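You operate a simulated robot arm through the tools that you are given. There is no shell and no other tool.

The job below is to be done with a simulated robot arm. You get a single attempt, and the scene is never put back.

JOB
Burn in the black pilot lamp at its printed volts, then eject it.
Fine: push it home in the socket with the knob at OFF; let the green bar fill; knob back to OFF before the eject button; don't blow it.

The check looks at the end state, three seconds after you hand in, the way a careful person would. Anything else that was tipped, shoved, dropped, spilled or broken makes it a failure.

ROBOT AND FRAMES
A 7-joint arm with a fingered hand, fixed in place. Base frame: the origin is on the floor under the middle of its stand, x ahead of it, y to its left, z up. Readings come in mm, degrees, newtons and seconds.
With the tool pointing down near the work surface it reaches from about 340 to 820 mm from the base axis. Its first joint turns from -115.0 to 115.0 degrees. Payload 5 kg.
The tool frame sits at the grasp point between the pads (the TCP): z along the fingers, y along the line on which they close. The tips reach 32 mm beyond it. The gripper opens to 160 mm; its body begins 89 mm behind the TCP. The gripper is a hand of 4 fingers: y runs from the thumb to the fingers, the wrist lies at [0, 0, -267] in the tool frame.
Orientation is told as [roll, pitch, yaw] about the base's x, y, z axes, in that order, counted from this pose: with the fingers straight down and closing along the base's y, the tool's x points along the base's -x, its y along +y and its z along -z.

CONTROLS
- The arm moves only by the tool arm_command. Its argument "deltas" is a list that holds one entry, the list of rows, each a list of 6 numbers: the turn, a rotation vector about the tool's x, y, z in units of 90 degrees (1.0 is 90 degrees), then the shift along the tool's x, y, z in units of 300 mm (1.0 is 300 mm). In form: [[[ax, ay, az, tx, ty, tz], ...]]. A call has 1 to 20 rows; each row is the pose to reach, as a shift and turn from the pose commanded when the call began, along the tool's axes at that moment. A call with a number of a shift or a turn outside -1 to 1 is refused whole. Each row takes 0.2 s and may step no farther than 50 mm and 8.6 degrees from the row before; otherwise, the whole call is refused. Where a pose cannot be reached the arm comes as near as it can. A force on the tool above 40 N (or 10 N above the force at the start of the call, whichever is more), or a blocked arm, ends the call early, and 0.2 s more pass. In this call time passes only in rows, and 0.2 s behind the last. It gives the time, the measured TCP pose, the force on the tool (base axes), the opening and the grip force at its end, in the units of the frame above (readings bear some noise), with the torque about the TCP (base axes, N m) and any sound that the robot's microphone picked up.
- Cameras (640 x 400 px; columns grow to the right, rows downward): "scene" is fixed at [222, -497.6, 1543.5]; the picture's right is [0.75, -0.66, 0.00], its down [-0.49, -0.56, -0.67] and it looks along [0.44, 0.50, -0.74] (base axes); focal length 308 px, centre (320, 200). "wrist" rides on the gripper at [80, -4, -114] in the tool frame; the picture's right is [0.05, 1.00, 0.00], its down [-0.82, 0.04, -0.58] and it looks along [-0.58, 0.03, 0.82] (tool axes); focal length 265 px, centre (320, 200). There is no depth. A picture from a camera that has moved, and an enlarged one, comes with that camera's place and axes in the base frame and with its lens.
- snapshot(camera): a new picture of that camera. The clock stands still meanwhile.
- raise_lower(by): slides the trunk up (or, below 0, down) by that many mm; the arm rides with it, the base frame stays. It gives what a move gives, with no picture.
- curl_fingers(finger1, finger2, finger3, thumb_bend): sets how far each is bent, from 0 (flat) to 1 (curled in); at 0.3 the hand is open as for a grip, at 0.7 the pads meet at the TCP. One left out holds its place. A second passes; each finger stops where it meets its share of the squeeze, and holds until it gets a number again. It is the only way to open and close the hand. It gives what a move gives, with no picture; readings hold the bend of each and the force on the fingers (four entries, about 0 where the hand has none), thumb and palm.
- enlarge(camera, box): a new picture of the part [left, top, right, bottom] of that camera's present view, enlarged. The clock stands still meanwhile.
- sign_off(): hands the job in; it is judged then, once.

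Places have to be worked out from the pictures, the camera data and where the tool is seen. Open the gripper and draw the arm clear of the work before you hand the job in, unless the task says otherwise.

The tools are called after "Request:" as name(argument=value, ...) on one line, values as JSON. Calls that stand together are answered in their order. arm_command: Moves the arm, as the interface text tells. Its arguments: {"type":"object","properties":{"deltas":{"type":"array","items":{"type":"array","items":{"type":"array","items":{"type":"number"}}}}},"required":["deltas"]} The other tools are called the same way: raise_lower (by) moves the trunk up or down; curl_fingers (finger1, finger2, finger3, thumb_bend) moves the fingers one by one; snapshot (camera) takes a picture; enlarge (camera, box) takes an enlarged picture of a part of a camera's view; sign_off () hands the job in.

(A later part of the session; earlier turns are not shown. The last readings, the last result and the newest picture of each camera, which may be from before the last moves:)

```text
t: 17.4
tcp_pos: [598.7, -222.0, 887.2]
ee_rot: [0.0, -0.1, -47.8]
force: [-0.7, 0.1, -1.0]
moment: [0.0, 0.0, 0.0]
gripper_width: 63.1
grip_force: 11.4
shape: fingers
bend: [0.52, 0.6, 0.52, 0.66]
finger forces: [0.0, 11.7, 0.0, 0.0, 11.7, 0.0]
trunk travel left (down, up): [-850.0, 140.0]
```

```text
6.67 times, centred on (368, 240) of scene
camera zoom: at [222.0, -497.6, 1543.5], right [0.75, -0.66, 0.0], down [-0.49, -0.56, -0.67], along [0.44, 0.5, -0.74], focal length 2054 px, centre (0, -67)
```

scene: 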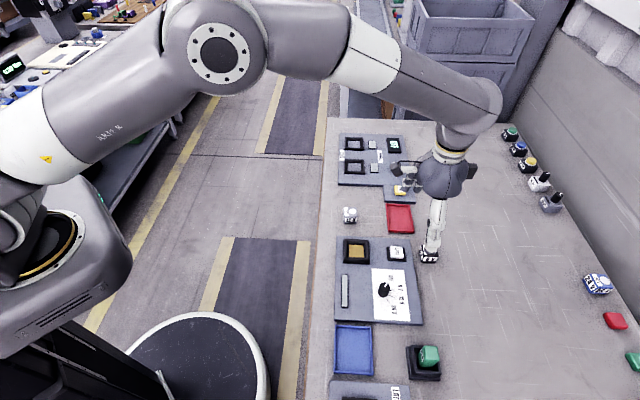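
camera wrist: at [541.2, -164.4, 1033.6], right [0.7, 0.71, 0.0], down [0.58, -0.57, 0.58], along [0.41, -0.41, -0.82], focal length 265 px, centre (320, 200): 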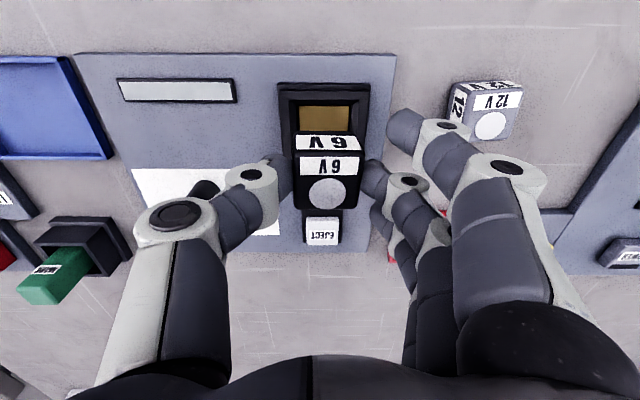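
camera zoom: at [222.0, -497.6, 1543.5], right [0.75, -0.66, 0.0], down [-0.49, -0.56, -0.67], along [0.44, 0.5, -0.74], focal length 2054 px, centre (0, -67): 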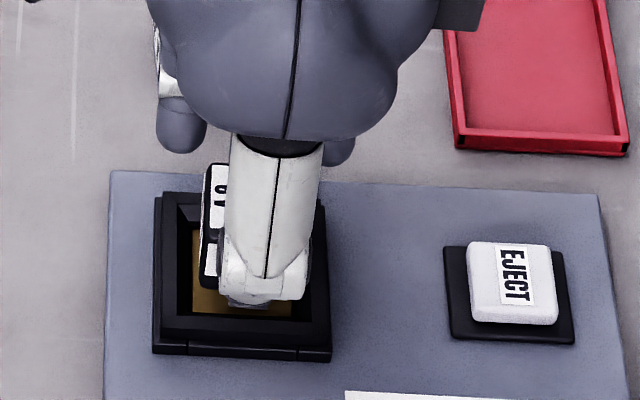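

The lamp's outline sits centred in the socket opening to about 1 mm. I lower 10 mm and read the force.

Request:
arm_command(deltas=[[[0, 0, 0, 0, 0, 0.01], [0, 0, 0, 0, 0, 0.02], [0, 0, 0, 0, 0, 0.033]]])

Request:
enlarge(camera="wrist", box=[224, 60, 416, 180])

```text
t: 18.2
tcp_pos: [598.9, -223.5, 877.1]
ee_rot: [0.0, 0.1, -47.6]
force: [-0.7, 0.3, -0.2]
moment: [0.0, -0.02, -0.02]
gripper_width: 63.1
grip_force: 12.1
shape: fingers
bend: [0.52, 0.6, 0.52, 0.66]
finger forces: [0.1, 11.8, 0.0, 0.0, 11.7, 0.1]
trunk travel left (down, up): [-850.0, 140.0]
```

```text
3.33 times, centred on (320, 120) of wrist
camera zoom: at [541.0, -166.1, 989.9], right [0.7, 0.71, 0.0], down [0.58, -0.58, 0.58], along [0.41, -0.41, -0.82], focal length 885 px, centre (320, 467)
```

zoom: 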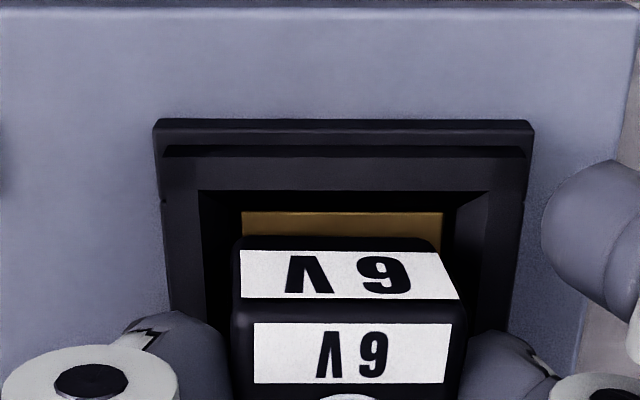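

No contact yet and alignment still looks right. I continue down in small steps.

Request:
arm_command(deltas=[[[0, 0, 0, 0, 0, 0.007], [0, 0, 0, 0, 0, 0.014], [0, 0, 0, 0, 0, 0.02]]])

Request:
enlarge(camera="wrist", box=[224, 60, 416, 180])

Request:
enlarge(camera="scene", box=[330, 225, 394, 265])

```text
t: 19.0
tcp_pos: [599.3, -221.1, 871.0]
ee_rot: [0.0, 0.1, -47.6]
force: [-0.7, 1.4, -1.2]
moment: [0.02, 0.03, 0.06]
gripper_width: 63.0
grip_force: 11.7
shape: fingers
bend: [0.52, 0.6, 0.52, 0.67]
finger forces: [0.0, 11.9, 0.0, 0.1, 11.3, 0.0]
trunk travel left (down, up): [-850.0, 140.0]
```

```text
3.33 times, centred on (320, 120) of wrist
camera zoom: at [541.9, -165.8, 982.9], right [0.7, 0.71, 0.0], down [0.58, -0.57, 0.58], along [0.41, -0.41, -0.82], focal length 885 px, centre (320, 467)
```

zoom: 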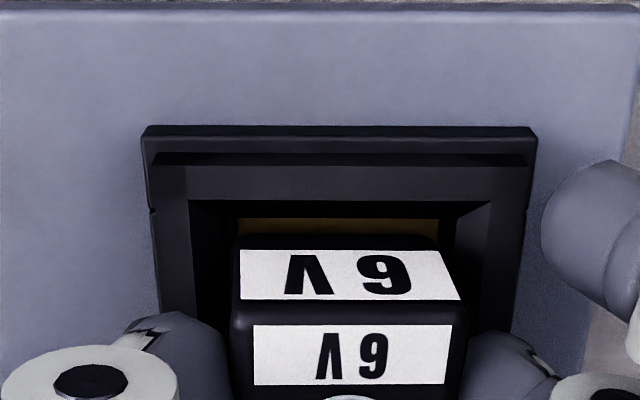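

```text
10.00 times, centred on (362, 245) of scene
camera zoom: at [222.0, -497.6, 1543.5], right [0.75, -0.66, 0.0], down [-0.49, -0.56, -0.67], along [0.44, 0.5, -0.74], focal length 3081 px, centre (-100, -250)
```

zoom: 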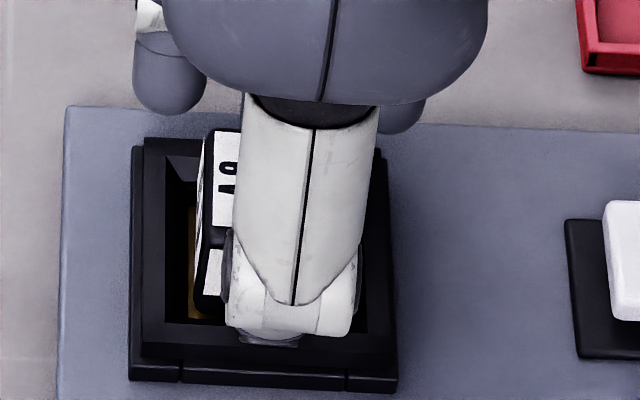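

Only a slight sideways touch so far (1-2 N). I go down 4 mm more.

Request:
arm_command(deltas=[[[0, 0, 0, 0, 0, 0.005], [0, 0, 0, 0, 0, 0.01], [0, 0, 0, 0, 0, 0.013]]])

Request:
enlarge(camera="wrist", box=[224, 80, 416, 200])

Request:
enlarge(camera="scene", box=[330, 225, 394, 265])

```text
t: 19.8
tcp_pos: [599.0, -222.0, 866.6]
ee_rot: [0.0, 0.0, -47.7]
force: [-0.2, 0.9, 0.1]
moment: [0.03, -0.01, 0.07]
gripper_width: 62.5
grip_force: 11.3
shape: fingers
bend: [0.52, 0.6, 0.52, 0.67]
finger forces: [0.0, 11.9, 0.1, 0.0, 11.2, 0.0]
trunk travel left (down, up): [-850.0, 140.0]
```

```text
3.33 times, centred on (320, 140) of wrist
camera zoom: at [541.4, -165.6, 980.1], right [0.7, 0.71, 0.0], down [0.58, -0.57, 0.58], along [0.41, -0.41, -0.82], focal length 885 px, centre (320, 400)
```

zoom: 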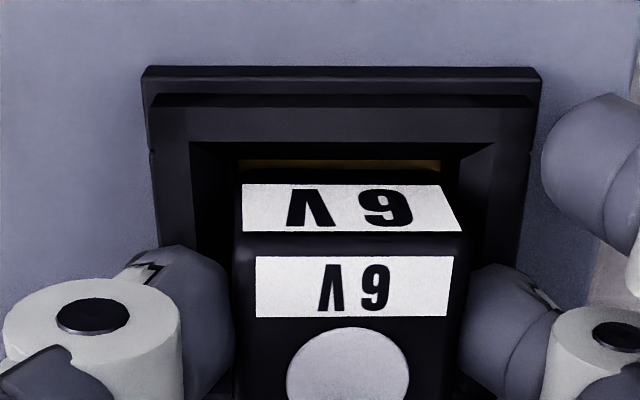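

```text
10.00 times, centred on (362, 245) of scene
camera zoom: at [222.0, -497.6, 1543.5], right [0.75, -0.66, 0.0], down [-0.49, -0.56, -0.67], along [0.44, 0.5, -0.74], focal length 3081 px, centre (-100, -250)
```

zoom: 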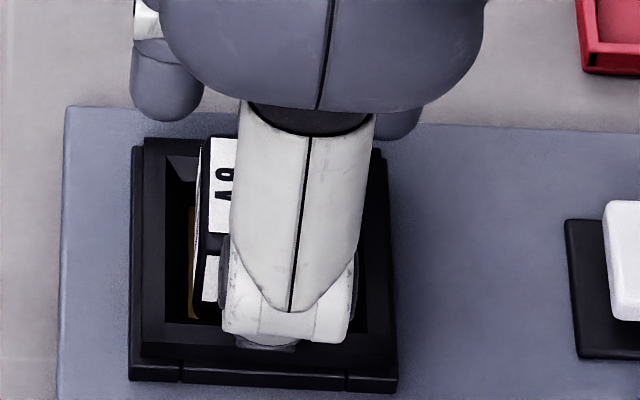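

The lamp is between the socket walls and still free of hard contact. I continue down another 4 mm in small rows.

Request:
arm_command(deltas=[[[0, 0, 0, 0, 0, 0.005], [0, 0, 0, 0, 0, 0.01], [0, 0, 0, 0, 0, 0.013]]])

Request:
enlarge(camera="wrist", box=[224, 80, 416, 200])

```text
t: 20.6
tcp_pos: [598.7, -221.8, 864.8]
ee_rot: [0.1, -0.2, -47.9]
force: [-1.8, 3.8, 26.8]
moment: [0.73, -0.58, 0.08]
gripper_width: 62.9
grip_force: 25.2
shape: fingers
bend: [0.52, 0.64, 0.52, 0.67]
finger forces: [0.0, 36.8, 0.0, 0.0, 13.3, 0.0]
trunk travel left (down, up): [-850.0, 140.0]
```

```text
3.33 times, centred on (320, 140) of wrist
camera zoom: at [541.3, -165.0, 978.0], right [0.7, 0.71, 0.0], down [0.58, -0.57, 0.58], along [0.41, -0.41, -0.81], focal length 885 px, centre (320, 400)
```

zoom: 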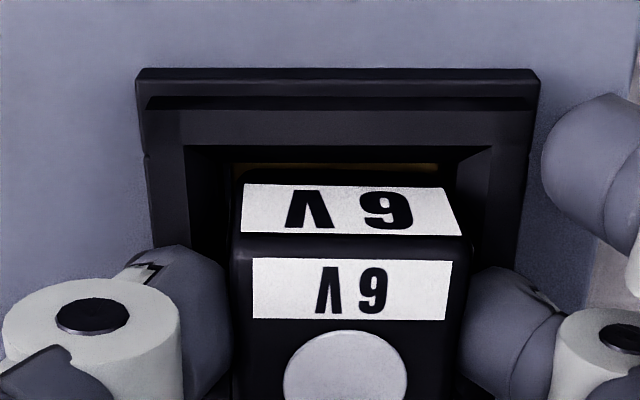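

Finger 2's tip has landed on the socket rim (27 N), so the lamp is as deep as this grip allows. I ease up 2.5 mm and open the thumb and finger 2, letting the lamp settle between the socket walls.

Request:
arm_command(deltas=[[[0, 0, 0, 0, 0, -0.009]]])

Request:
curl_fingers(finger2=0.55, thumb_bend=0.57)

Request:
snapshot(camera="wrist")

Request:
enlarge(camera="wrist", box=[224, 80, 416, 200])

```text
t: 21.0
tcp_pos: [599.5, -222.3, 866.5]
ee_rot: [0.0, -0.1, -47.7]
force: [2.5, 0.9, 13.6]
moment: [0.37, -0.45, -0.05]
gripper_width: 62.7
grip_force: 18.2
shape: fingers
bend: [0.52, 0.63, 0.52, 0.67]
finger forces: [0.0, 25.4, 0.0, 0.0, 10.7, 0.0]
trunk travel left (down, up): [-850.0, 140.0]
```

```text
t: 22.0
tcp_pos: [599.7, -222.4, 867.2]
ee_rot: [0.0, -0.1, -47.9]
force: [-0.1, -3.1, 17.6]
moment: [0.3, -0.43, -0.06]
gripper_width: 75.4
grip_force: 9.4
shape: fingers
bend: [0.52, 0.61, 0.52, 0.56]
finger forces: [0.0, 18.2, 0.0, 0.1, 0.1, 0.0]
trunk travel left (down, up): [-850.0, 140.0]
```

```text
taken
camera wrist: at [540.9, -165.7, 979.2], right [0.7, 0.71, 0.0], down [0.58, -0.57, 0.58], along [0.41, -0.41, -0.82], focal length 265 px, centre (320, 200)
```

wrist: 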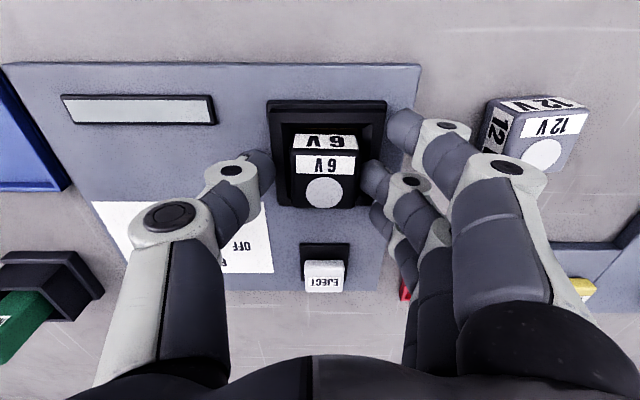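

```text
3.33 times, centred on (320, 140) of wrist
camera zoom: at [540.9, -165.7, 979.2], right [0.7, 0.71, 0.0], down [0.58, -0.57, 0.58], along [0.41, -0.41, -0.82], focal length 885 px, centre (320, 400)
```

zoom: 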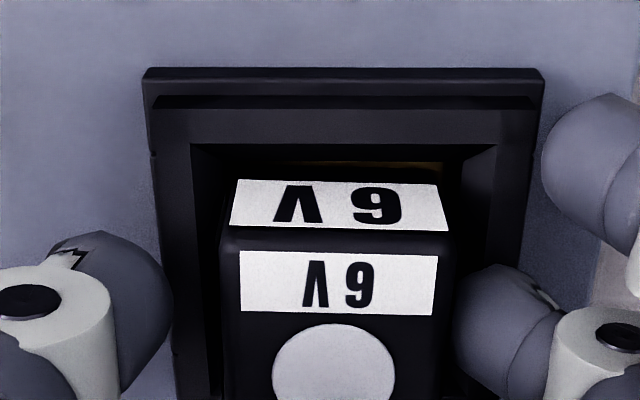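

The thumb has let go, but finger 2's tip is caught against the inside of the rim. I rise 15 mm straight up to free it, watching the lamp.

Request:
arm_command(deltas=[[[0, 0, 0, 0, 0, -0.01], [0, 0, 0, 0, 0, -0.025], [0, 0, 0, 0, 0, -0.05]]])

Request:
snapshot(camera="wrist")

Request:
enlarge(camera="wrist", box=[224, 60, 416, 180])

Request:
enlarge(camera="scene", box=[330, 225, 394, 265])

```text
t: 22.8
tcp_pos: [598.8, -221.0, 880.0]
ee_rot: [0.0, 0.1, -47.7]
force: [0.2, -0.1, 0.0]
moment: [0.01, -0.02, 0.03]
gripper_width: 75.4
grip_force: 0.1
shape: fingers
bend: [0.52, 0.55, 0.52, 0.56]
finger forces: [0.0, 0.0, 0.0, 0.0, 0.0, 0.0]
trunk travel left (down, up): [-850.0, 140.0]
```

```text
taken
camera wrist: at [541.4, -164.4, 992.9], right [0.7, 0.71, 0.0], down [0.58, -0.58, 0.58], along [0.41, -0.41, -0.82], focal length 265 px, centre (320, 200)
```

wrist: 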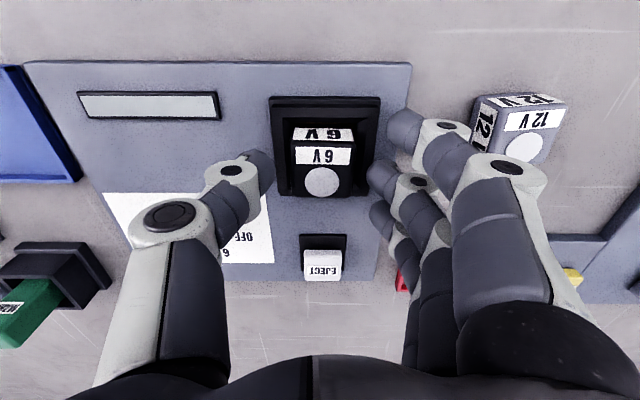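

```text
3.33 times, centred on (320, 120) of wrist
camera zoom: at [541.4, -164.4, 992.9], right [0.7, 0.71, 0.0], down [0.58, -0.58, 0.58], along [0.41, -0.41, -0.82], focal length 885 px, centre (320, 467)
```

zoom: 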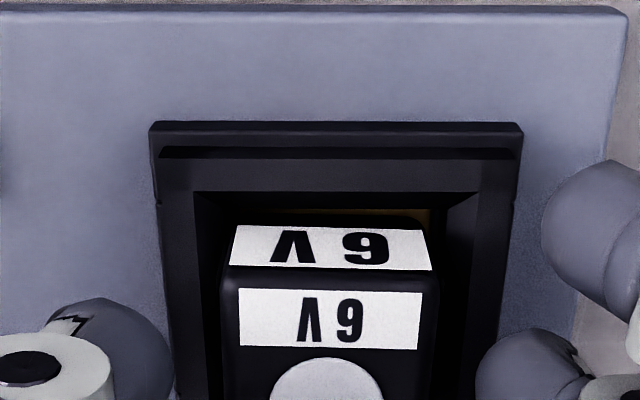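

```text
10.00 times, centred on (362, 245) of scene
camera zoom: at [222.0, -497.6, 1543.5], right [0.75, -0.66, 0.0], down [-0.49, -0.56, -0.67], along [0.44, 0.5, -0.74], focal length 3081 px, centre (-100, -250)
```

zoom: 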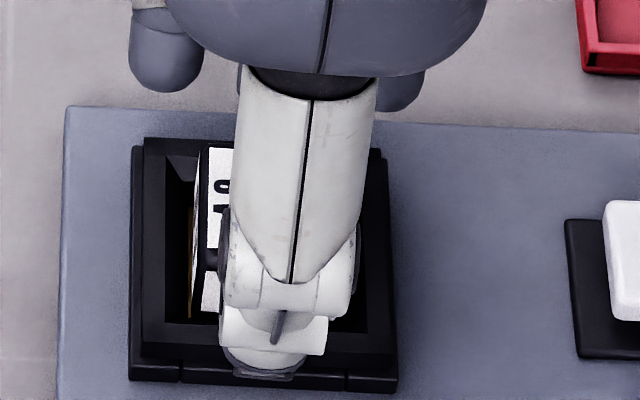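

The hand is free and the lamp stands in the socket, set a bit to one side. I rise 90 mm to look at how it sits.

Request:
arm_command(deltas=[[[0, 0, 0, 0.0, 0, -0.1], [0, 0, 0, 0.0, 0, -0.2], [0, 0, 0, 0, 0, -0.3]]])

Request:
snapshot(camera="wrist")

Request:
enlarge(camera="wrist", box=[256, 60, 384, 140])

Request:
enlarge(camera="scene", box=[330, 225, 394, 265])

```text
t: 23.6
tcp_pos: [602.0, -220.1, 970.5]
ee_rot: [0.0, -0.1, -47.7]
force: [0.1, 0.0, 0.5]
moment: [-0.02, -0.02, -0.01]
gripper_width: 75.3
grip_force: 0.1
shape: fingers
bend: [0.52, 0.55, 0.52, 0.56]
finger forces: [0.1, 0.0, 0.1, 0.1, 0.0, 0.1]
trunk travel left (down, up): [-850.0, 140.0]
```

```text
taken
camera wrist: at [543.4, -163.0, 1083.1], right [0.7, 0.71, 0.0], down [0.58, -0.57, 0.58], along [0.41, -0.41, -0.82], focal length 265 px, centre (320, 200)
```

wrist: 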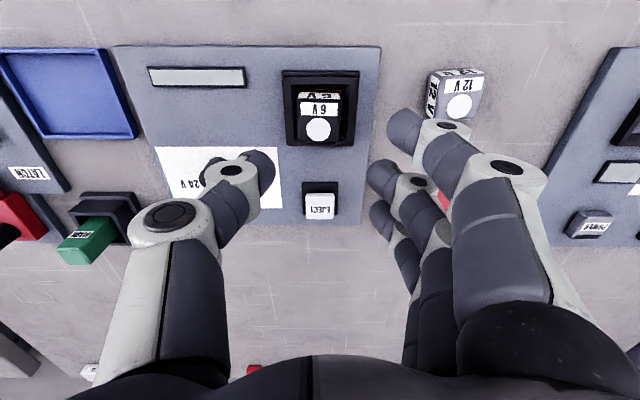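

```text
5.00 times, centred on (320, 100) of wrist
camera zoom: at [543.4, -163.0, 1083.1], right [0.7, 0.71, 0.0], down [0.58, -0.57, 0.58], along [0.41, -0.41, -0.82], focal length 1327 px, centre (320, 700)
```

zoom: 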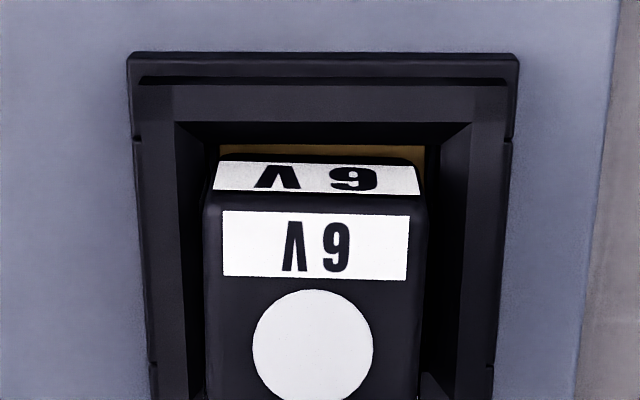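

```text
10.00 times, centred on (362, 245) of scene
camera zoom: at [222.0, -497.6, 1543.5], right [0.75, -0.66, 0.0], down [-0.49, -0.56, -0.67], along [0.44, 0.5, -0.74], focal length 3081 px, centre (-100, -250)
```

zoom: 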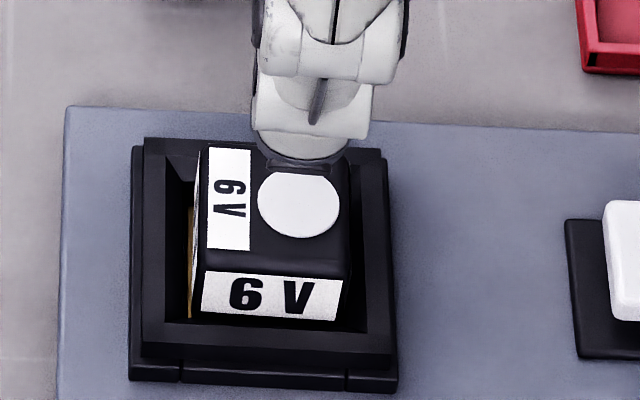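

The lamp sits upright inside the socket walls, within about 1 mm of centre, but may not be fully home. I close the hand here to make a pusher of the fingertips.

Request:
curl_fingers(finger1=0.7, finger2=0.7, finger3=0.7, thumb_bend=0.7)

Request:
snapshot(camera="wrist")

Request:
enlarge(camera="scene", box=[330, 185, 426, 265])

```text
t: 24.6
tcp_pos: [602.5, -220.5, 970.5]
ee_rot: [0.1, 0.1, -47.7]
force: [-0.2, 0.3, -0.4]
moment: [0.01, 0.0, -0.01]
gripper_width: 23.9
grip_force: 0.0
shape: fingers
bend: [0.7, 0.7, 0.7, 0.7]
finger forces: [0.0, 0.1, 0.1, 0.0, 0.0, 0.1]
trunk travel left (down, up): [-850.0, 140.0]
```

```text
taken
camera wrist: at [544.0, -163.2, 1082.6], right [0.7, 0.71, 0.0], down [0.58, -0.58, 0.58], along [0.41, -0.41, -0.82], focal length 265 px, centre (320, 200)
```

wrist: 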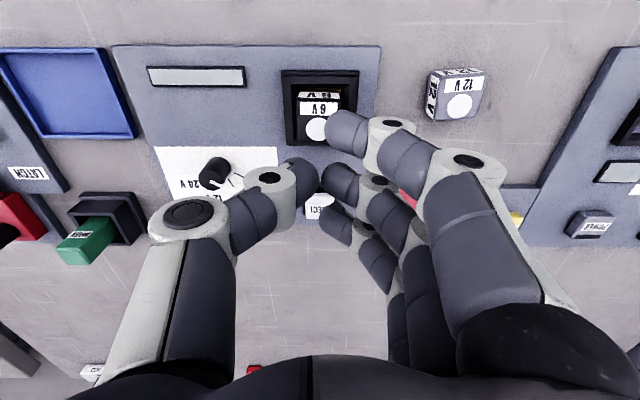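

```text
5.00 times, centred on (378, 225) of scene
camera zoom: at [222.0, -497.6, 1543.5], right [0.75, -0.66, 0.0], down [-0.49, -0.56, -0.67], along [0.44, 0.5, -0.74], focal length 1540 px, centre (30, 75)
```

zoom: 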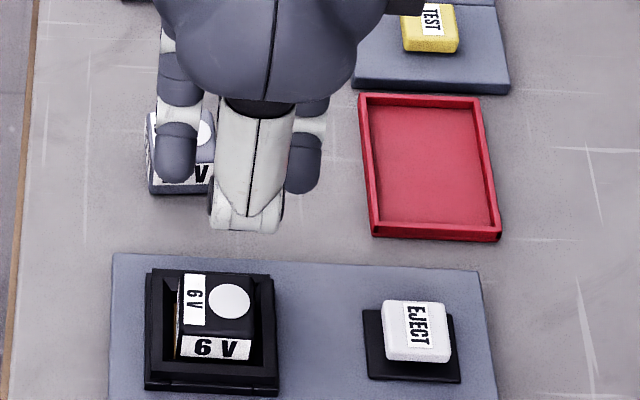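

The fingertips are closed to a small gap right above the lamp. I lower towards the lamp's top, stopping a little above it.

Request:
arm_command(deltas=[[[0, 0, 0, 0.001, -0.003, 0.1], [0, 0, 0, 0.002, -0.003, 0.19], [0, 0, 0, 0.002, -0.003, 0.25], [0, 0, 0, 0.002, -0.003, 0.27]]])

Request:
snapshot(camera="wrist")

Request:
enlarge(camera="scene", box=[330, 215, 394, 265])

```text
t: 25.6
tcp_pos: [598.0, -222.4, 891.2]
ee_rot: [0.0, 0.0, -47.7]
force: [-0.4, -1.0, 0.6]
moment: [-0.01, -0.02, 0.01]
gripper_width: 23.8
grip_force: 0.1
shape: fingers
bend: [0.7, 0.7, 0.7, 0.7]
finger forces: [0.1, 0.0, 0.1, 0.1, 0.0, 0.0]
trunk travel left (down, up): [-850.0, 140.0]
```

```text
taken
camera wrist: at [540.2, -165.8, 1004.0], right [0.7, 0.71, 0.0], down [0.58, -0.57, 0.58], along [0.41, -0.41, -0.82], focal length 265 px, centre (320, 200)
```

wrist: 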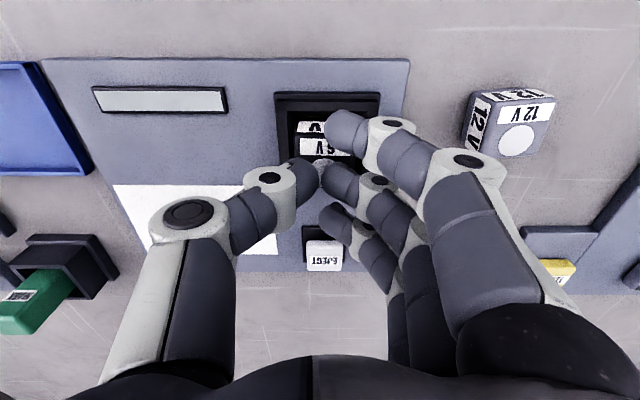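

```text
8.00 times, centred on (362, 240) of scene
camera zoom: at [222.0, -497.6, 1543.5], right [0.75, -0.66, 0.0], down [-0.49, -0.56, -0.67], along [0.44, 0.5, -0.74], focal length 2465 px, centre (-16, -120)
```

zoom: 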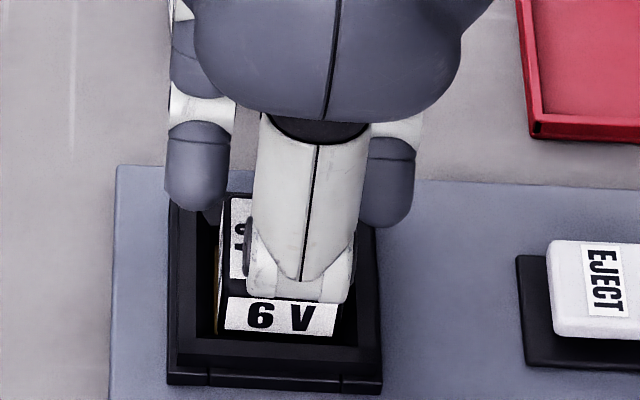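

No contact yet at TCP 891. I press down slowly, reading the force.

Request:
arm_command(deltas=[[[0, 0, 0, 0, 0, 0.007], [0, 0, 0, 0, 0, 0.014], [0, 0, 0, 0, 0, 0.02], [0, 0, 0, 0, 0, 0.027]]])

```text
t: 26.6
tcp_pos: [598.0, -222.4, 883.2]
ee_rot: [-0.1, -0.1, -47.8]
force: [-2.2, -0.4, 7.4]
moment: [-0.1, 0.15, -0.01]
gripper_width: 23.4
grip_force: 3.9
shape: fingers
bend: [0.7, 0.7, 0.7, 0.7]
finger forces: [0.0, 0.0, 0.0, 0.0, 7.5, 0.0]
trunk travel left (down, up): [-850.0, 140.0]
```

The thumb alone touches the lamp's top (845) near its edge, since it is longer than the fingers. I lift a little, shift 22 mm so the thumb tip is centred on the lamp, and press again.

Request:
arm_command(deltas=[[[0, 0, 0, 0, 0, -0.03], [0, 0, 0, -0.005, 0.04, -0.03], [0, 0, 0, -0.008, 0.075, -0.03], [0, 0, 0, -0.008, 0.075, -0.01]]])

Request:
snapshot(camera="wrist")

Request:
enlarge(camera="scene", box=[330, 215, 394, 265])

```text
t: 27.6
tcp_pos: [616.9, -209.2, 884.2]
ee_rot: [0.0, 0.0, -47.8]
force: [-0.1, 0.6, 1.1]
moment: [0.01, 0.0, 0.03]
gripper_width: 23.6
grip_force: 0.2
shape: fingers
bend: [0.7, 0.7, 0.7, 0.7]
finger forces: [0.0, 0.0, 0.0, 0.0, 0.0, 0.0]
trunk travel left (down, up): [-850.0, 140.0]
```

```text
taken
camera wrist: at [559.3, -152.6, 997.6], right [0.7, 0.71, 0.0], down [0.58, -0.58, 0.58], along [0.41, -0.41, -0.82], focal length 265 px, centre (320, 200)
```

wrist: 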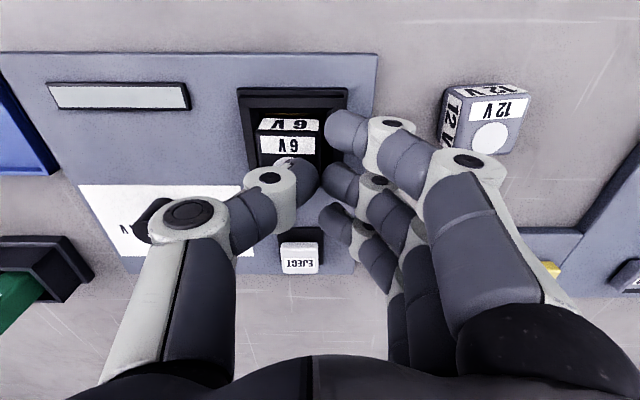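

```text
8.00 times, centred on (362, 240) of scene
camera zoom: at [222.0, -497.6, 1543.5], right [0.75, -0.66, 0.0], down [-0.49, -0.56, -0.67], along [0.44, 0.5, -0.74], focal length 2465 px, centre (-16, -120)
```

zoom: 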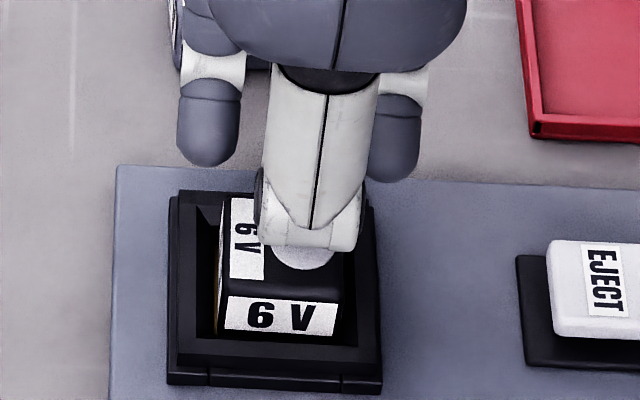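

The thumb tip is over the lamp's top, a few mm off centre; I correct 4 mm and press down in small steps.

Request:
arm_command(deltas=[[[0, 0, 0, 0.013, -0.01, 0], [0, 0, 0, 0.013, -0.01, 0.01], [0, 0, 0, 0.013, -0.01, 0.015], [0, 0, 0, 0.013, -0.01, 0.02], [0, 0, 0, 0.013, -0.01, 0.025]]])

Request:
enlarge(camera="scene", box=[330, 215, 394, 265])

```text
t: 28.8
tcp_pos: [608.8, -209.3, 880.7]
ee_rot: [0.0, -0.3, -47.8]
force: [-9.8, -3.6, 34.4]
moment: [-0.34, 0.71, -0.04]
gripper_width: 23.0
grip_force: 17.8
shape: fingers
bend: [0.7, 0.7, 0.7, 0.71]
finger forces: [0.1, 0.1, 0.0, 0.1, 34.9, 0.0]
trunk travel left (down, up): [-850.0, 140.0]
```

```text
8.00 times, centred on (362, 240) of scene
camera zoom: at [222.0, -497.6, 1543.5], right [0.75, -0.66, 0.0], down [-0.49, -0.56, -0.67], along [0.44, 0.5, -0.74], focal length 2465 px, centre (-16, -120)
```

zoom: 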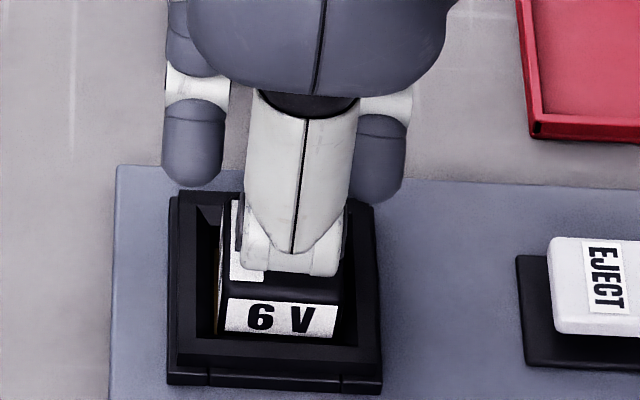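

The lamp went down about 2 mm under 34 N, but no click was heard. I press a few mm further to see whether it travels more.

Request:
arm_command(deltas=[[[0, 0, 0, 0, 0, 0.007], [0, 0, 0, 0, 0, 0.014], [0, 0, 0, 0, 0, 0.02]]])

Request:
enlarge(camera="scene", box=[330, 215, 394, 265])

Request:
enlarge(camera="wrist", box=[224, 60, 416, 180])

```text
t: 29.2
tcp_pos: [611.3, -210.3, 880.0]
ee_rot: [0.1, -0.5, -48.0]
force: [-9.3, 0.3, 30.6]
moment: [-0.15, 0.69, -0.05]
gripper_width: 22.5
grip_force: 15.4
shape: fingers
bend: [0.7, 0.7, 0.7, 0.71]
finger forces: [0.0, 0.1, 0.0, 0.0, 31.1, 0.0]
trunk travel left (down, up): [-850.0, 140.0]
stopped in row 2: the force on the tool passed its limit at 49 N (the readings are from after the stop); the commanded pose is now the measured one
```

```text
8.00 times, centred on (362, 240) of scene
camera zoom: at [222.0, -497.6, 1543.5], right [0.75, -0.66, 0.0], down [-0.49, -0.56, -0.67], along [0.44, 0.5, -0.74], focal length 2465 px, centre (-16, -120)
```

zoom: 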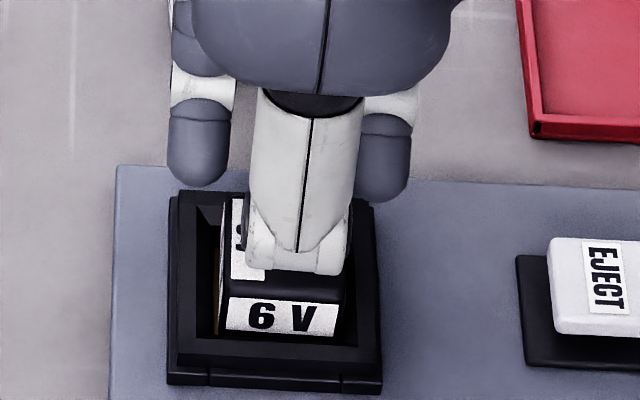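

```text
3.33 times, centred on (320, 120) of wrist
camera zoom: at [552.9, -153.0, 991.8], right [0.71, 0.71, 0.0], down [0.57, -0.57, 0.58], along [0.41, -0.41, -0.81], focal length 885 px, centre (320, 467)
```

zoom: 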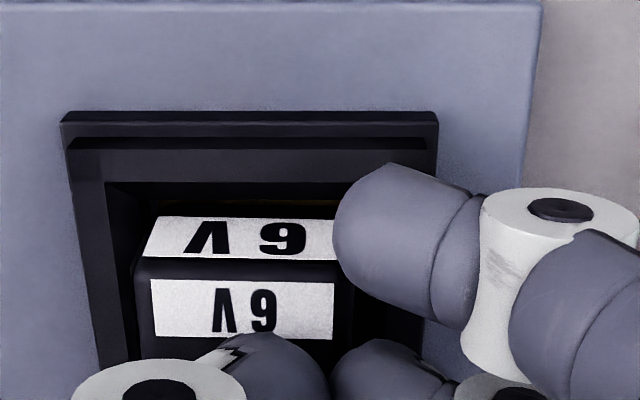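

It won't go further under 49 N. I raise the hand clear to examine how the lamp sits now.

Request:
arm_command(deltas=[[[0, 0, 0, 0, 0, -0.03], [0, 0, 0, 0, -0.05, -0.13], [0, 0, 0, 0, -0.07, -0.26], [0, 0, 0, 0, -0.07, -0.36]]])

Request:
enlarge(camera="wrist", box=[256, 50, 384, 130])

Request:
enlarge(camera="scene", box=[330, 225, 394, 265])

Request:
snapshot(camera="wrist")

```text
t: 30.2
tcp_pos: [593.7, -221.0, 984.9]
ee_rot: [0.0, -0.3, -47.9]
force: [-0.2, 0.2, 0.0]
moment: [-0.01, -0.04, 0.0]
gripper_width: 23.3
grip_force: 0.0
shape: fingers
bend: [0.7, 0.7, 0.7, 0.7]
finger forces: [0.0, 0.1, 0.0, 0.0, 0.1, 0.1]
trunk travel left (down, up): [-850.0, 140.0]
```

```text
5.00 times, centred on (320, 90) of wrist
camera zoom: at [534.6, -164.5, 1096.4], right [0.7, 0.71, 0.0], down [0.58, -0.57, 0.58], along [0.41, -0.41, -0.81], focal length 1327 px, centre (320, 750)
```

zoom: 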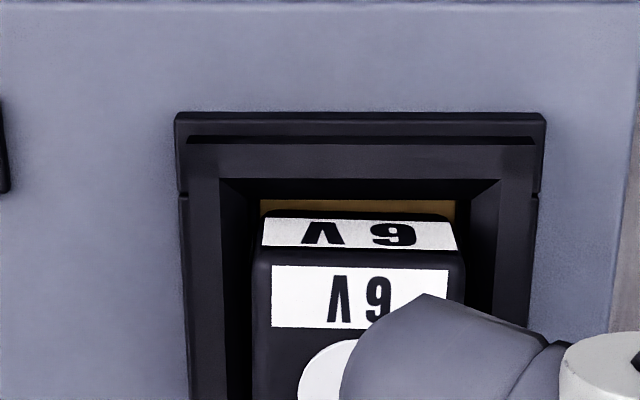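

```text
10.00 times, centred on (362, 245) of scene
camera zoom: at [222.0, -497.6, 1543.5], right [0.75, -0.66, 0.0], down [-0.49, -0.56, -0.67], along [0.44, 0.5, -0.74], focal length 3081 px, centre (-100, -250)
```

zoom: 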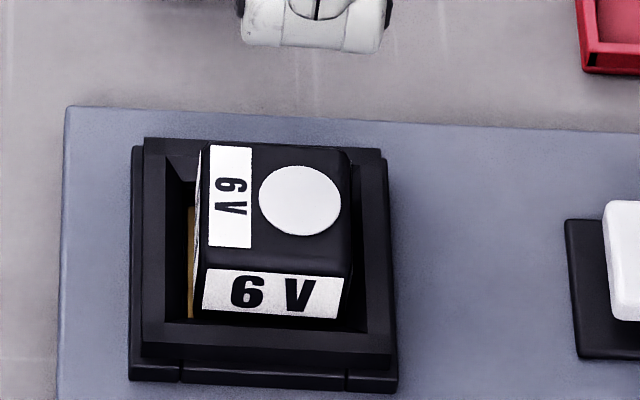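

```text
taken
camera wrist: at [534.6, -164.5, 1096.4], right [0.7, 0.71, 0.0], down [0.58, -0.57, 0.58], along [0.41, -0.41, -0.81], focal length 265 px, centre (320, 200)
```

wrist: 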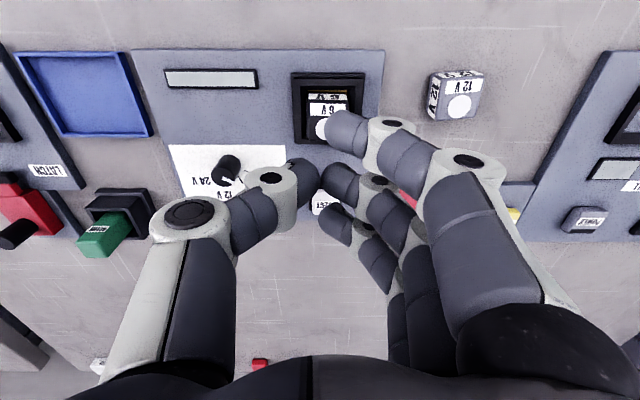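

The lamp dipped about 2 mm while pressed and came back up, so it rests on a springy contact and is not latched yet. I bring the thumb tip over the lamp's centre again (about 17 mm across) to press harder and straight down.

Request:
arm_command(deltas=[[[0, 0, 0, -0.01, 0.03, 0.1], [0, 0, 0, -0.02, 0.056, 0.2], [0, 0, 0, -0.02, 0.056, 0.28], [0, 0, 0, -0.02, 0.056, 0.315]]])

Request:
enlarge(camera="wrist", box=[224, 80, 416, 200])

Request:
enlarge(camera="scene", box=[330, 215, 394, 265])

```text
t: 31.2
tcp_pos: [612.2, -215.8, 889.7]
ee_rot: [-0.1, -0.1, -47.8]
force: [-0.1, 0.1, 0.2]
moment: [-0.01, -0.01, 0.0]
gripper_width: 23.3
grip_force: 0.0
shape: fingers
bend: [0.7, 0.7, 0.7, 0.7]
finger forces: [0.0, 0.0, 0.0, 0.0, 0.0, 0.0]
trunk travel left (down, up): [-850.0, 140.0]
```

```text
3.33 times, centred on (320, 140) of wrist
camera zoom: at [554.6, -158.5, 1002.8], right [0.71, 0.71, 0.0], down [0.58, -0.57, 0.58], along [0.41, -0.41, -0.81], focal length 885 px, centre (320, 400)
```

zoom: 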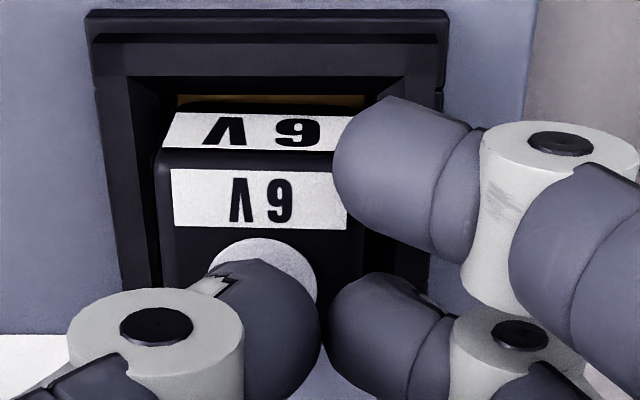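

```text
8.00 times, centred on (362, 240) of scene
camera zoom: at [222.0, -497.6, 1543.5], right [0.75, -0.66, 0.0], down [-0.49, -0.56, -0.67], along [0.44, 0.5, -0.74], focal length 2465 px, centre (-16, -120)
```

zoom: 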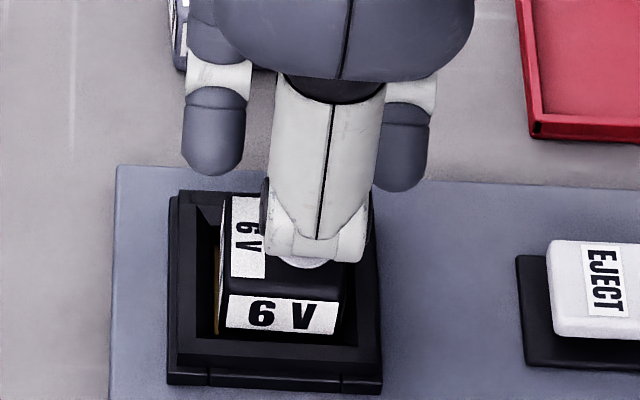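

Comparing the thumb's contact point with the lamp's centre, I need about 5 mm more along the tool's x. I shift, then press straight down.

Request:
arm_command(deltas=[[[0, 0, 0, 0.017, 0, 0], [0, 0, 0, 0.017, 0, 0.015], [0, 0, 0, 0.017, 0, 0.022], [0, 0, 0, 0.017, 0, 0.028]]])

Request:
enlarge(camera="scene", box=[330, 215, 394, 265])

Request:
enlarge(camera="wrist", box=[224, 80, 416, 200])

```text
t: 32.2
tcp_pos: [609.6, -212.7, 882.7]
ee_rot: [0.1, -0.2, -47.8]
force: [-2.2, 0.6, 9.7]
moment: [-0.03, 0.14, 0.0]
gripper_width: 23.0
grip_force: 5.3
shape: fingers
bend: [0.7, 0.7, 0.7, 0.7]
finger forces: [0.1, 1.5, 0.1, 0.0, 8.3, 0.0]
trunk travel left (down, up): [-850.0, 140.0]
```

```text
8.00 times, centred on (362, 240) of scene
camera zoom: at [222.0, -497.6, 1543.5], right [0.75, -0.66, 0.0], down [-0.49, -0.56, -0.67], along [0.44, 0.5, -0.74], focal length 2465 px, centre (-16, -120)
```

zoom: 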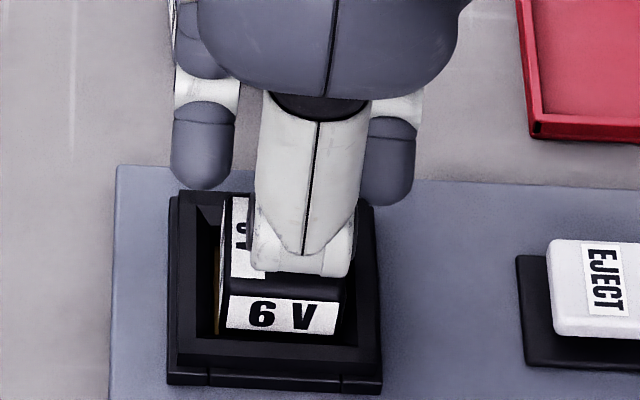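

```text
3.33 times, centred on (320, 140) of wrist
camera zoom: at [551.6, -156.4, 995.0], right [0.71, 0.71, 0.0], down [0.58, -0.57, 0.58], along [0.41, -0.41, -0.81], focal length 885 px, centre (320, 400)
```

zoom: 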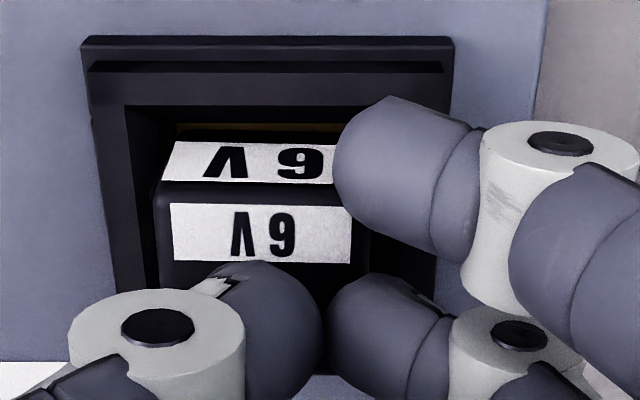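

Contact again at 10 N near the lamp's middle. I press on downwards.

Request:
arm_command(deltas=[[[0, 0, 0, 0, 0, 0.006], [0, 0, 0, 0, 0, 0.012], [0, 0, 0, 0, 0, 0.018], [0, 0, 0, 0, 0, 0.024], [0, 0, 0, 0, 0, 0.03]]])

Request:
enlarge(camera="scene", box=[330, 215, 394, 265])

Request:
enlarge(camera="wrist", box=[224, 80, 416, 200])

```text
t: 33.1
tcp_pos: [610.1, -214.0, 880.6]
ee_rot: [0.3, -0.6, -47.9]
force: [-5.8, 1.9, 25.0]
moment: [0.04, 0.42, 0.01]
gripper_width: 22.8
grip_force: 13.4
shape: fingers
bend: [0.7, 0.71, 0.7, 0.71]
finger forces: [0.1, 7.0, 0.1, 0.0, 21.0, 0.0]
trunk travel left (down, up): [-850.0, 140.0]
stopped in row 4: the force on the tool passed its limit at 42 N (the readings are from after the stop); the commanded pose is now the measured one
```

```text
8.00 times, centred on (362, 240) of scene
camera zoom: at [222.0, -497.6, 1543.5], right [0.75, -0.66, 0.0], down [-0.49, -0.56, -0.67], along [0.44, 0.5, -0.74], focal length 2465 px, centre (-16, -120)
```

zoom: 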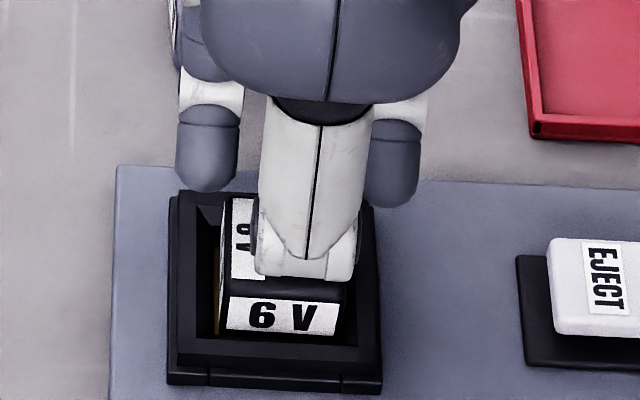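

```text
3.33 times, centred on (320, 140) of wrist
camera zoom: at [552.2, -157.1, 992.7], right [0.71, 0.71, 0.0], down [0.57, -0.57, 0.59], along [0.42, -0.41, -0.81], focal length 885 px, centre (320, 400)
```

zoom: 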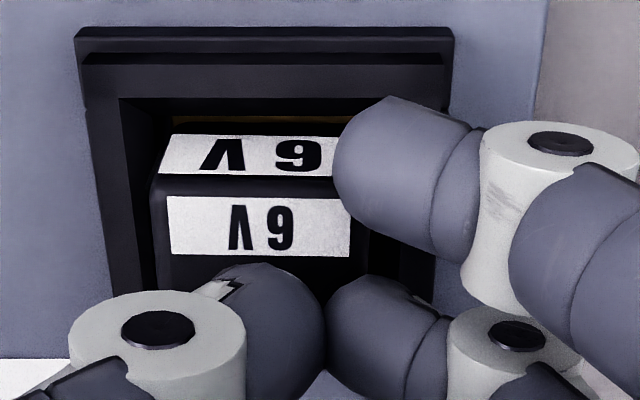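

Pressing up to 49 N makes no further change, and my estimates put the lamp's foot right at the gold contact level, so it appears to be home. I raise the hand clear and open it, then check the lamp again.

Request:
arm_command(deltas=[[[0, 0, 0, 0, 0, -0.03], [0, 0, 0, 0, 0, -0.13], [0, 0, 0, 0, 0, -0.26], [0, 0, 0, 0, 0, -0.36]]])

Request:
curl_fingers(finger1=0.5, finger2=0.5, finger3=0.5, thumb_bend=0.5)

Request:
enlarge(camera="scene", box=[340, 230, 380, 255])

Request:
enlarge(camera="wrist", box=[224, 30, 384, 130])

```text
t: 34.1
tcp_pos: [612.0, -215.7, 986.3]
ee_rot: [0.0, -0.4, -47.9]
force: [-0.3, -0.4, 0.5]
moment: [-0.01, -0.02, -0.01]
gripper_width: 23.3
grip_force: 0.1
shape: fingers
bend: [0.7, 0.7, 0.7, 0.7]
finger forces: [0.0, 0.1, 0.1, 0.0, 0.1, 0.1]
trunk travel left (down, up): [-850.0, 140.0]
```

```text
t: 35.1
tcp_pos: [612.2, -214.8, 985.8]
ee_rot: [0.2, -0.5, -47.8]
force: [-0.4, 0.1, 0.1]
moment: [0.03, 0.01, 0.0]
gripper_width: 90.3
grip_force: 0.1
shape: fingers
bend: [0.5, 0.5, 0.5, 0.5]
finger forces: [0.0, 0.1, 0.0, 0.1, 0.0, 0.0]
trunk travel left (down, up): [-850.0, 140.0]
```

```text
16.00 times, centred on (360, 242) of scene
camera zoom: at [222.0, -497.6, 1543.5], right [0.75, -0.66, 0.0], down [-0.49, -0.56, -0.67], along [0.44, 0.5, -0.74], focal length 4929 px, centre (-320, -480)
```

zoom: 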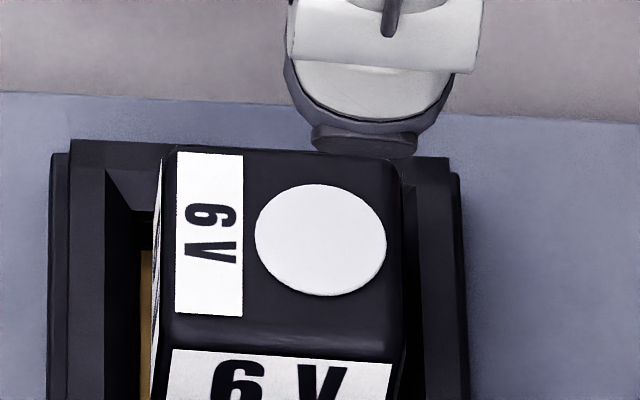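

```text
4.00 times, centred on (304, 80) of wrist
camera zoom: at [554.1, -158.6, 1098.2], right [0.71, 0.71, 0.0], down [0.57, -0.57, 0.58], along [0.42, -0.41, -0.81], focal length 1062 px, centre (384, 680)
```

zoom: 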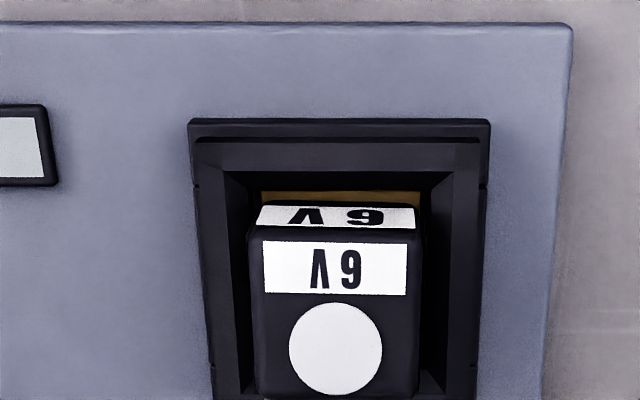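

The lamp stands level on the contact. Next is the knob: I move over it (about (563, -346)) at a safe height, turning the hand to yaw -30° so that a 40° clockwise turn stays comfortable.

Request:
arm_command(deltas=[[[0, 0, -0.04, -0.042, -0.083, 0.01], [0, 0, -0.08, -0.085, -0.167, 0.02], [0, 0, -0.12, -0.127, -0.25, 0.03], [0, 0, -0.16, -0.17, -0.334, 0.05], [0, 0, -0.198, -0.212, -0.417, 0.087]]])

Request:
snapshot(camera="wrist")

Request:
enlarge(camera="wrist", box=[256, 70, 384, 150])

Request:
snapshot(camera="scene")

```text
t: 36.3
tcp_pos: [560.2, -349.2, 960.7]
ee_rot: [0.1, -0.4, -29.8]
force: [-0.4, 0.7, 0.7]
moment: [0.03, 0.0, 0.02]
gripper_width: 90.8
grip_force: 0.0
shape: fingers
bend: [0.5, 0.5, 0.5, 0.5]
finger forces: [0.0, 0.1, 0.0, 0.1, 0.0, 0.0]
trunk travel left (down, up): [-850.0, 140.0]
```

```text
taken
camera wrist: at [486.9, -312.2, 1073.0], right [0.45, 0.89, 0.0], down [0.72, -0.37, 0.58], along [0.52, -0.26, -0.81], focal length 265 px, centre (320, 200)
```

wrist: 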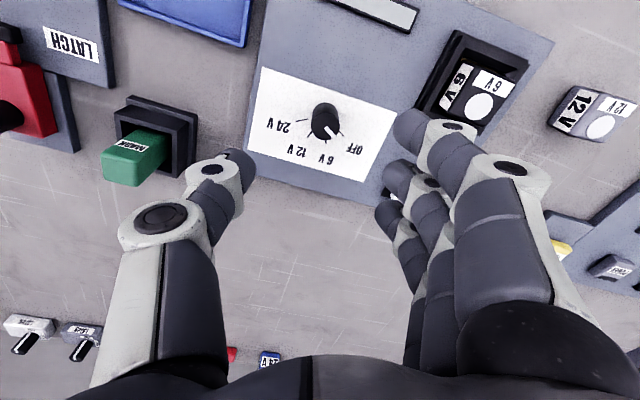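

```text
5.00 times, centred on (320, 110) of wrist
camera zoom: at [486.9, -312.2, 1073.0], right [0.45, 0.89, 0.0], down [0.72, -0.37, 0.58], along [0.52, -0.26, -0.81], focal length 1327 px, centre (320, 650)
```

zoom: 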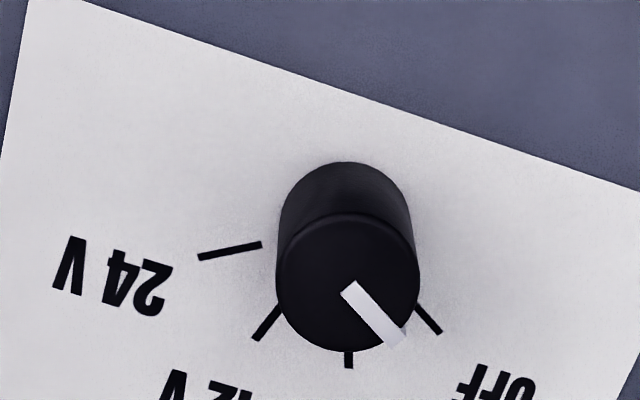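

```text
taken
```

scene: 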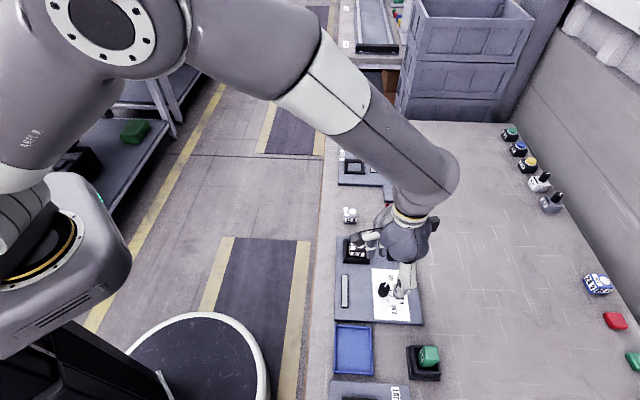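

The knob's white mark is on OFF, and its axis is about 5 mm finger-wards and 1 mm off from the TCP. I correct that, level the tool by 0.4°, bring fingers 1 and 3 in slightly and descend to about 15 mm above gripping height.

Request:
curl_fingers(finger1=0.54, finger3=0.54, finger2=0.54, thumb_bend=0.54)

Request:
arm_command(deltas=[[[0.002, 0.004, -0.002, -0.004, 0.018, 0.08], [0.002, 0.004, -0.002, -0.004, 0.018, 0.16], [0.002, 0.004, -0.002, -0.004, 0.018, 0.24], [0.002, 0.004, -0.002, -0.004, 0.018, 0.28]]])

Request:
snapshot(camera="wrist")

Request:
enlarge(camera="wrist", box=[240, 110, 400, 210])

```text
t: 37.3
tcp_pos: [560.5, -347.9, 960.8]
ee_rot: [0.0, -0.5, -30.0]
force: [-0.2, 0.4, -0.5]
moment: [-0.04, -0.01, 0.0]
gripper_width: 76.5
grip_force: 0.1
shape: fingers
bend: [0.54, 0.54, 0.54, 0.54]
finger forces: [0.0, 0.0, 0.0, 0.1, 0.0, 0.0]
trunk travel left (down, up): [-850.0, 140.0]
```

```text
t: 38.3
tcp_pos: [565.5, -342.0, 875.6]
ee_rot: [-0.2, 0.0, -29.9]
force: [0.5, 0.4, 0.1]
moment: [-0.05, 0.0, 0.02]
gripper_width: 76.6
grip_force: 0.0
shape: fingers
bend: [0.54, 0.54, 0.54, 0.54]
finger forces: [0.1, 0.0, 0.0, 0.1, 0.0, 0.1]
trunk travel left (down, up): [-850.0, 140.0]
```

```text
taken
camera wrist: at [493.1, -305.4, 988.5], right [0.45, 0.89, 0.0], down [0.73, -0.37, 0.58], along [0.52, -0.26, -0.82], focal length 265 px, centre (320, 200)
```

wrist: 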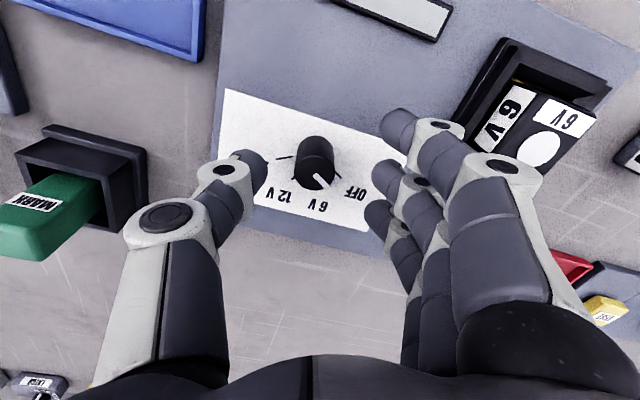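

```text
4.00 times, centred on (320, 160) of wrist
camera zoom: at [493.1, -305.4, 988.5], right [0.45, 0.89, 0.0], down [0.73, -0.37, 0.58], along [0.52, -0.26, -0.82], focal length 1062 px, centre (320, 360)
```

zoom: 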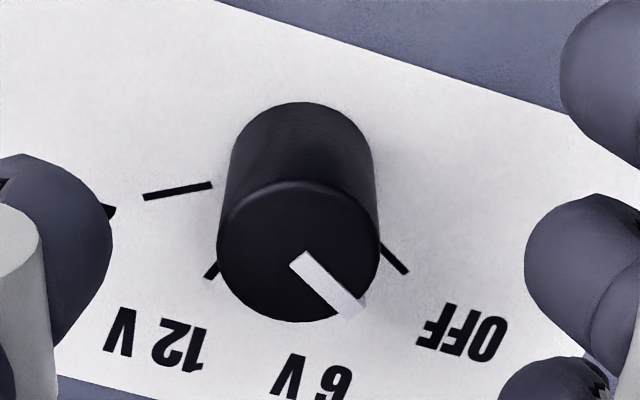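

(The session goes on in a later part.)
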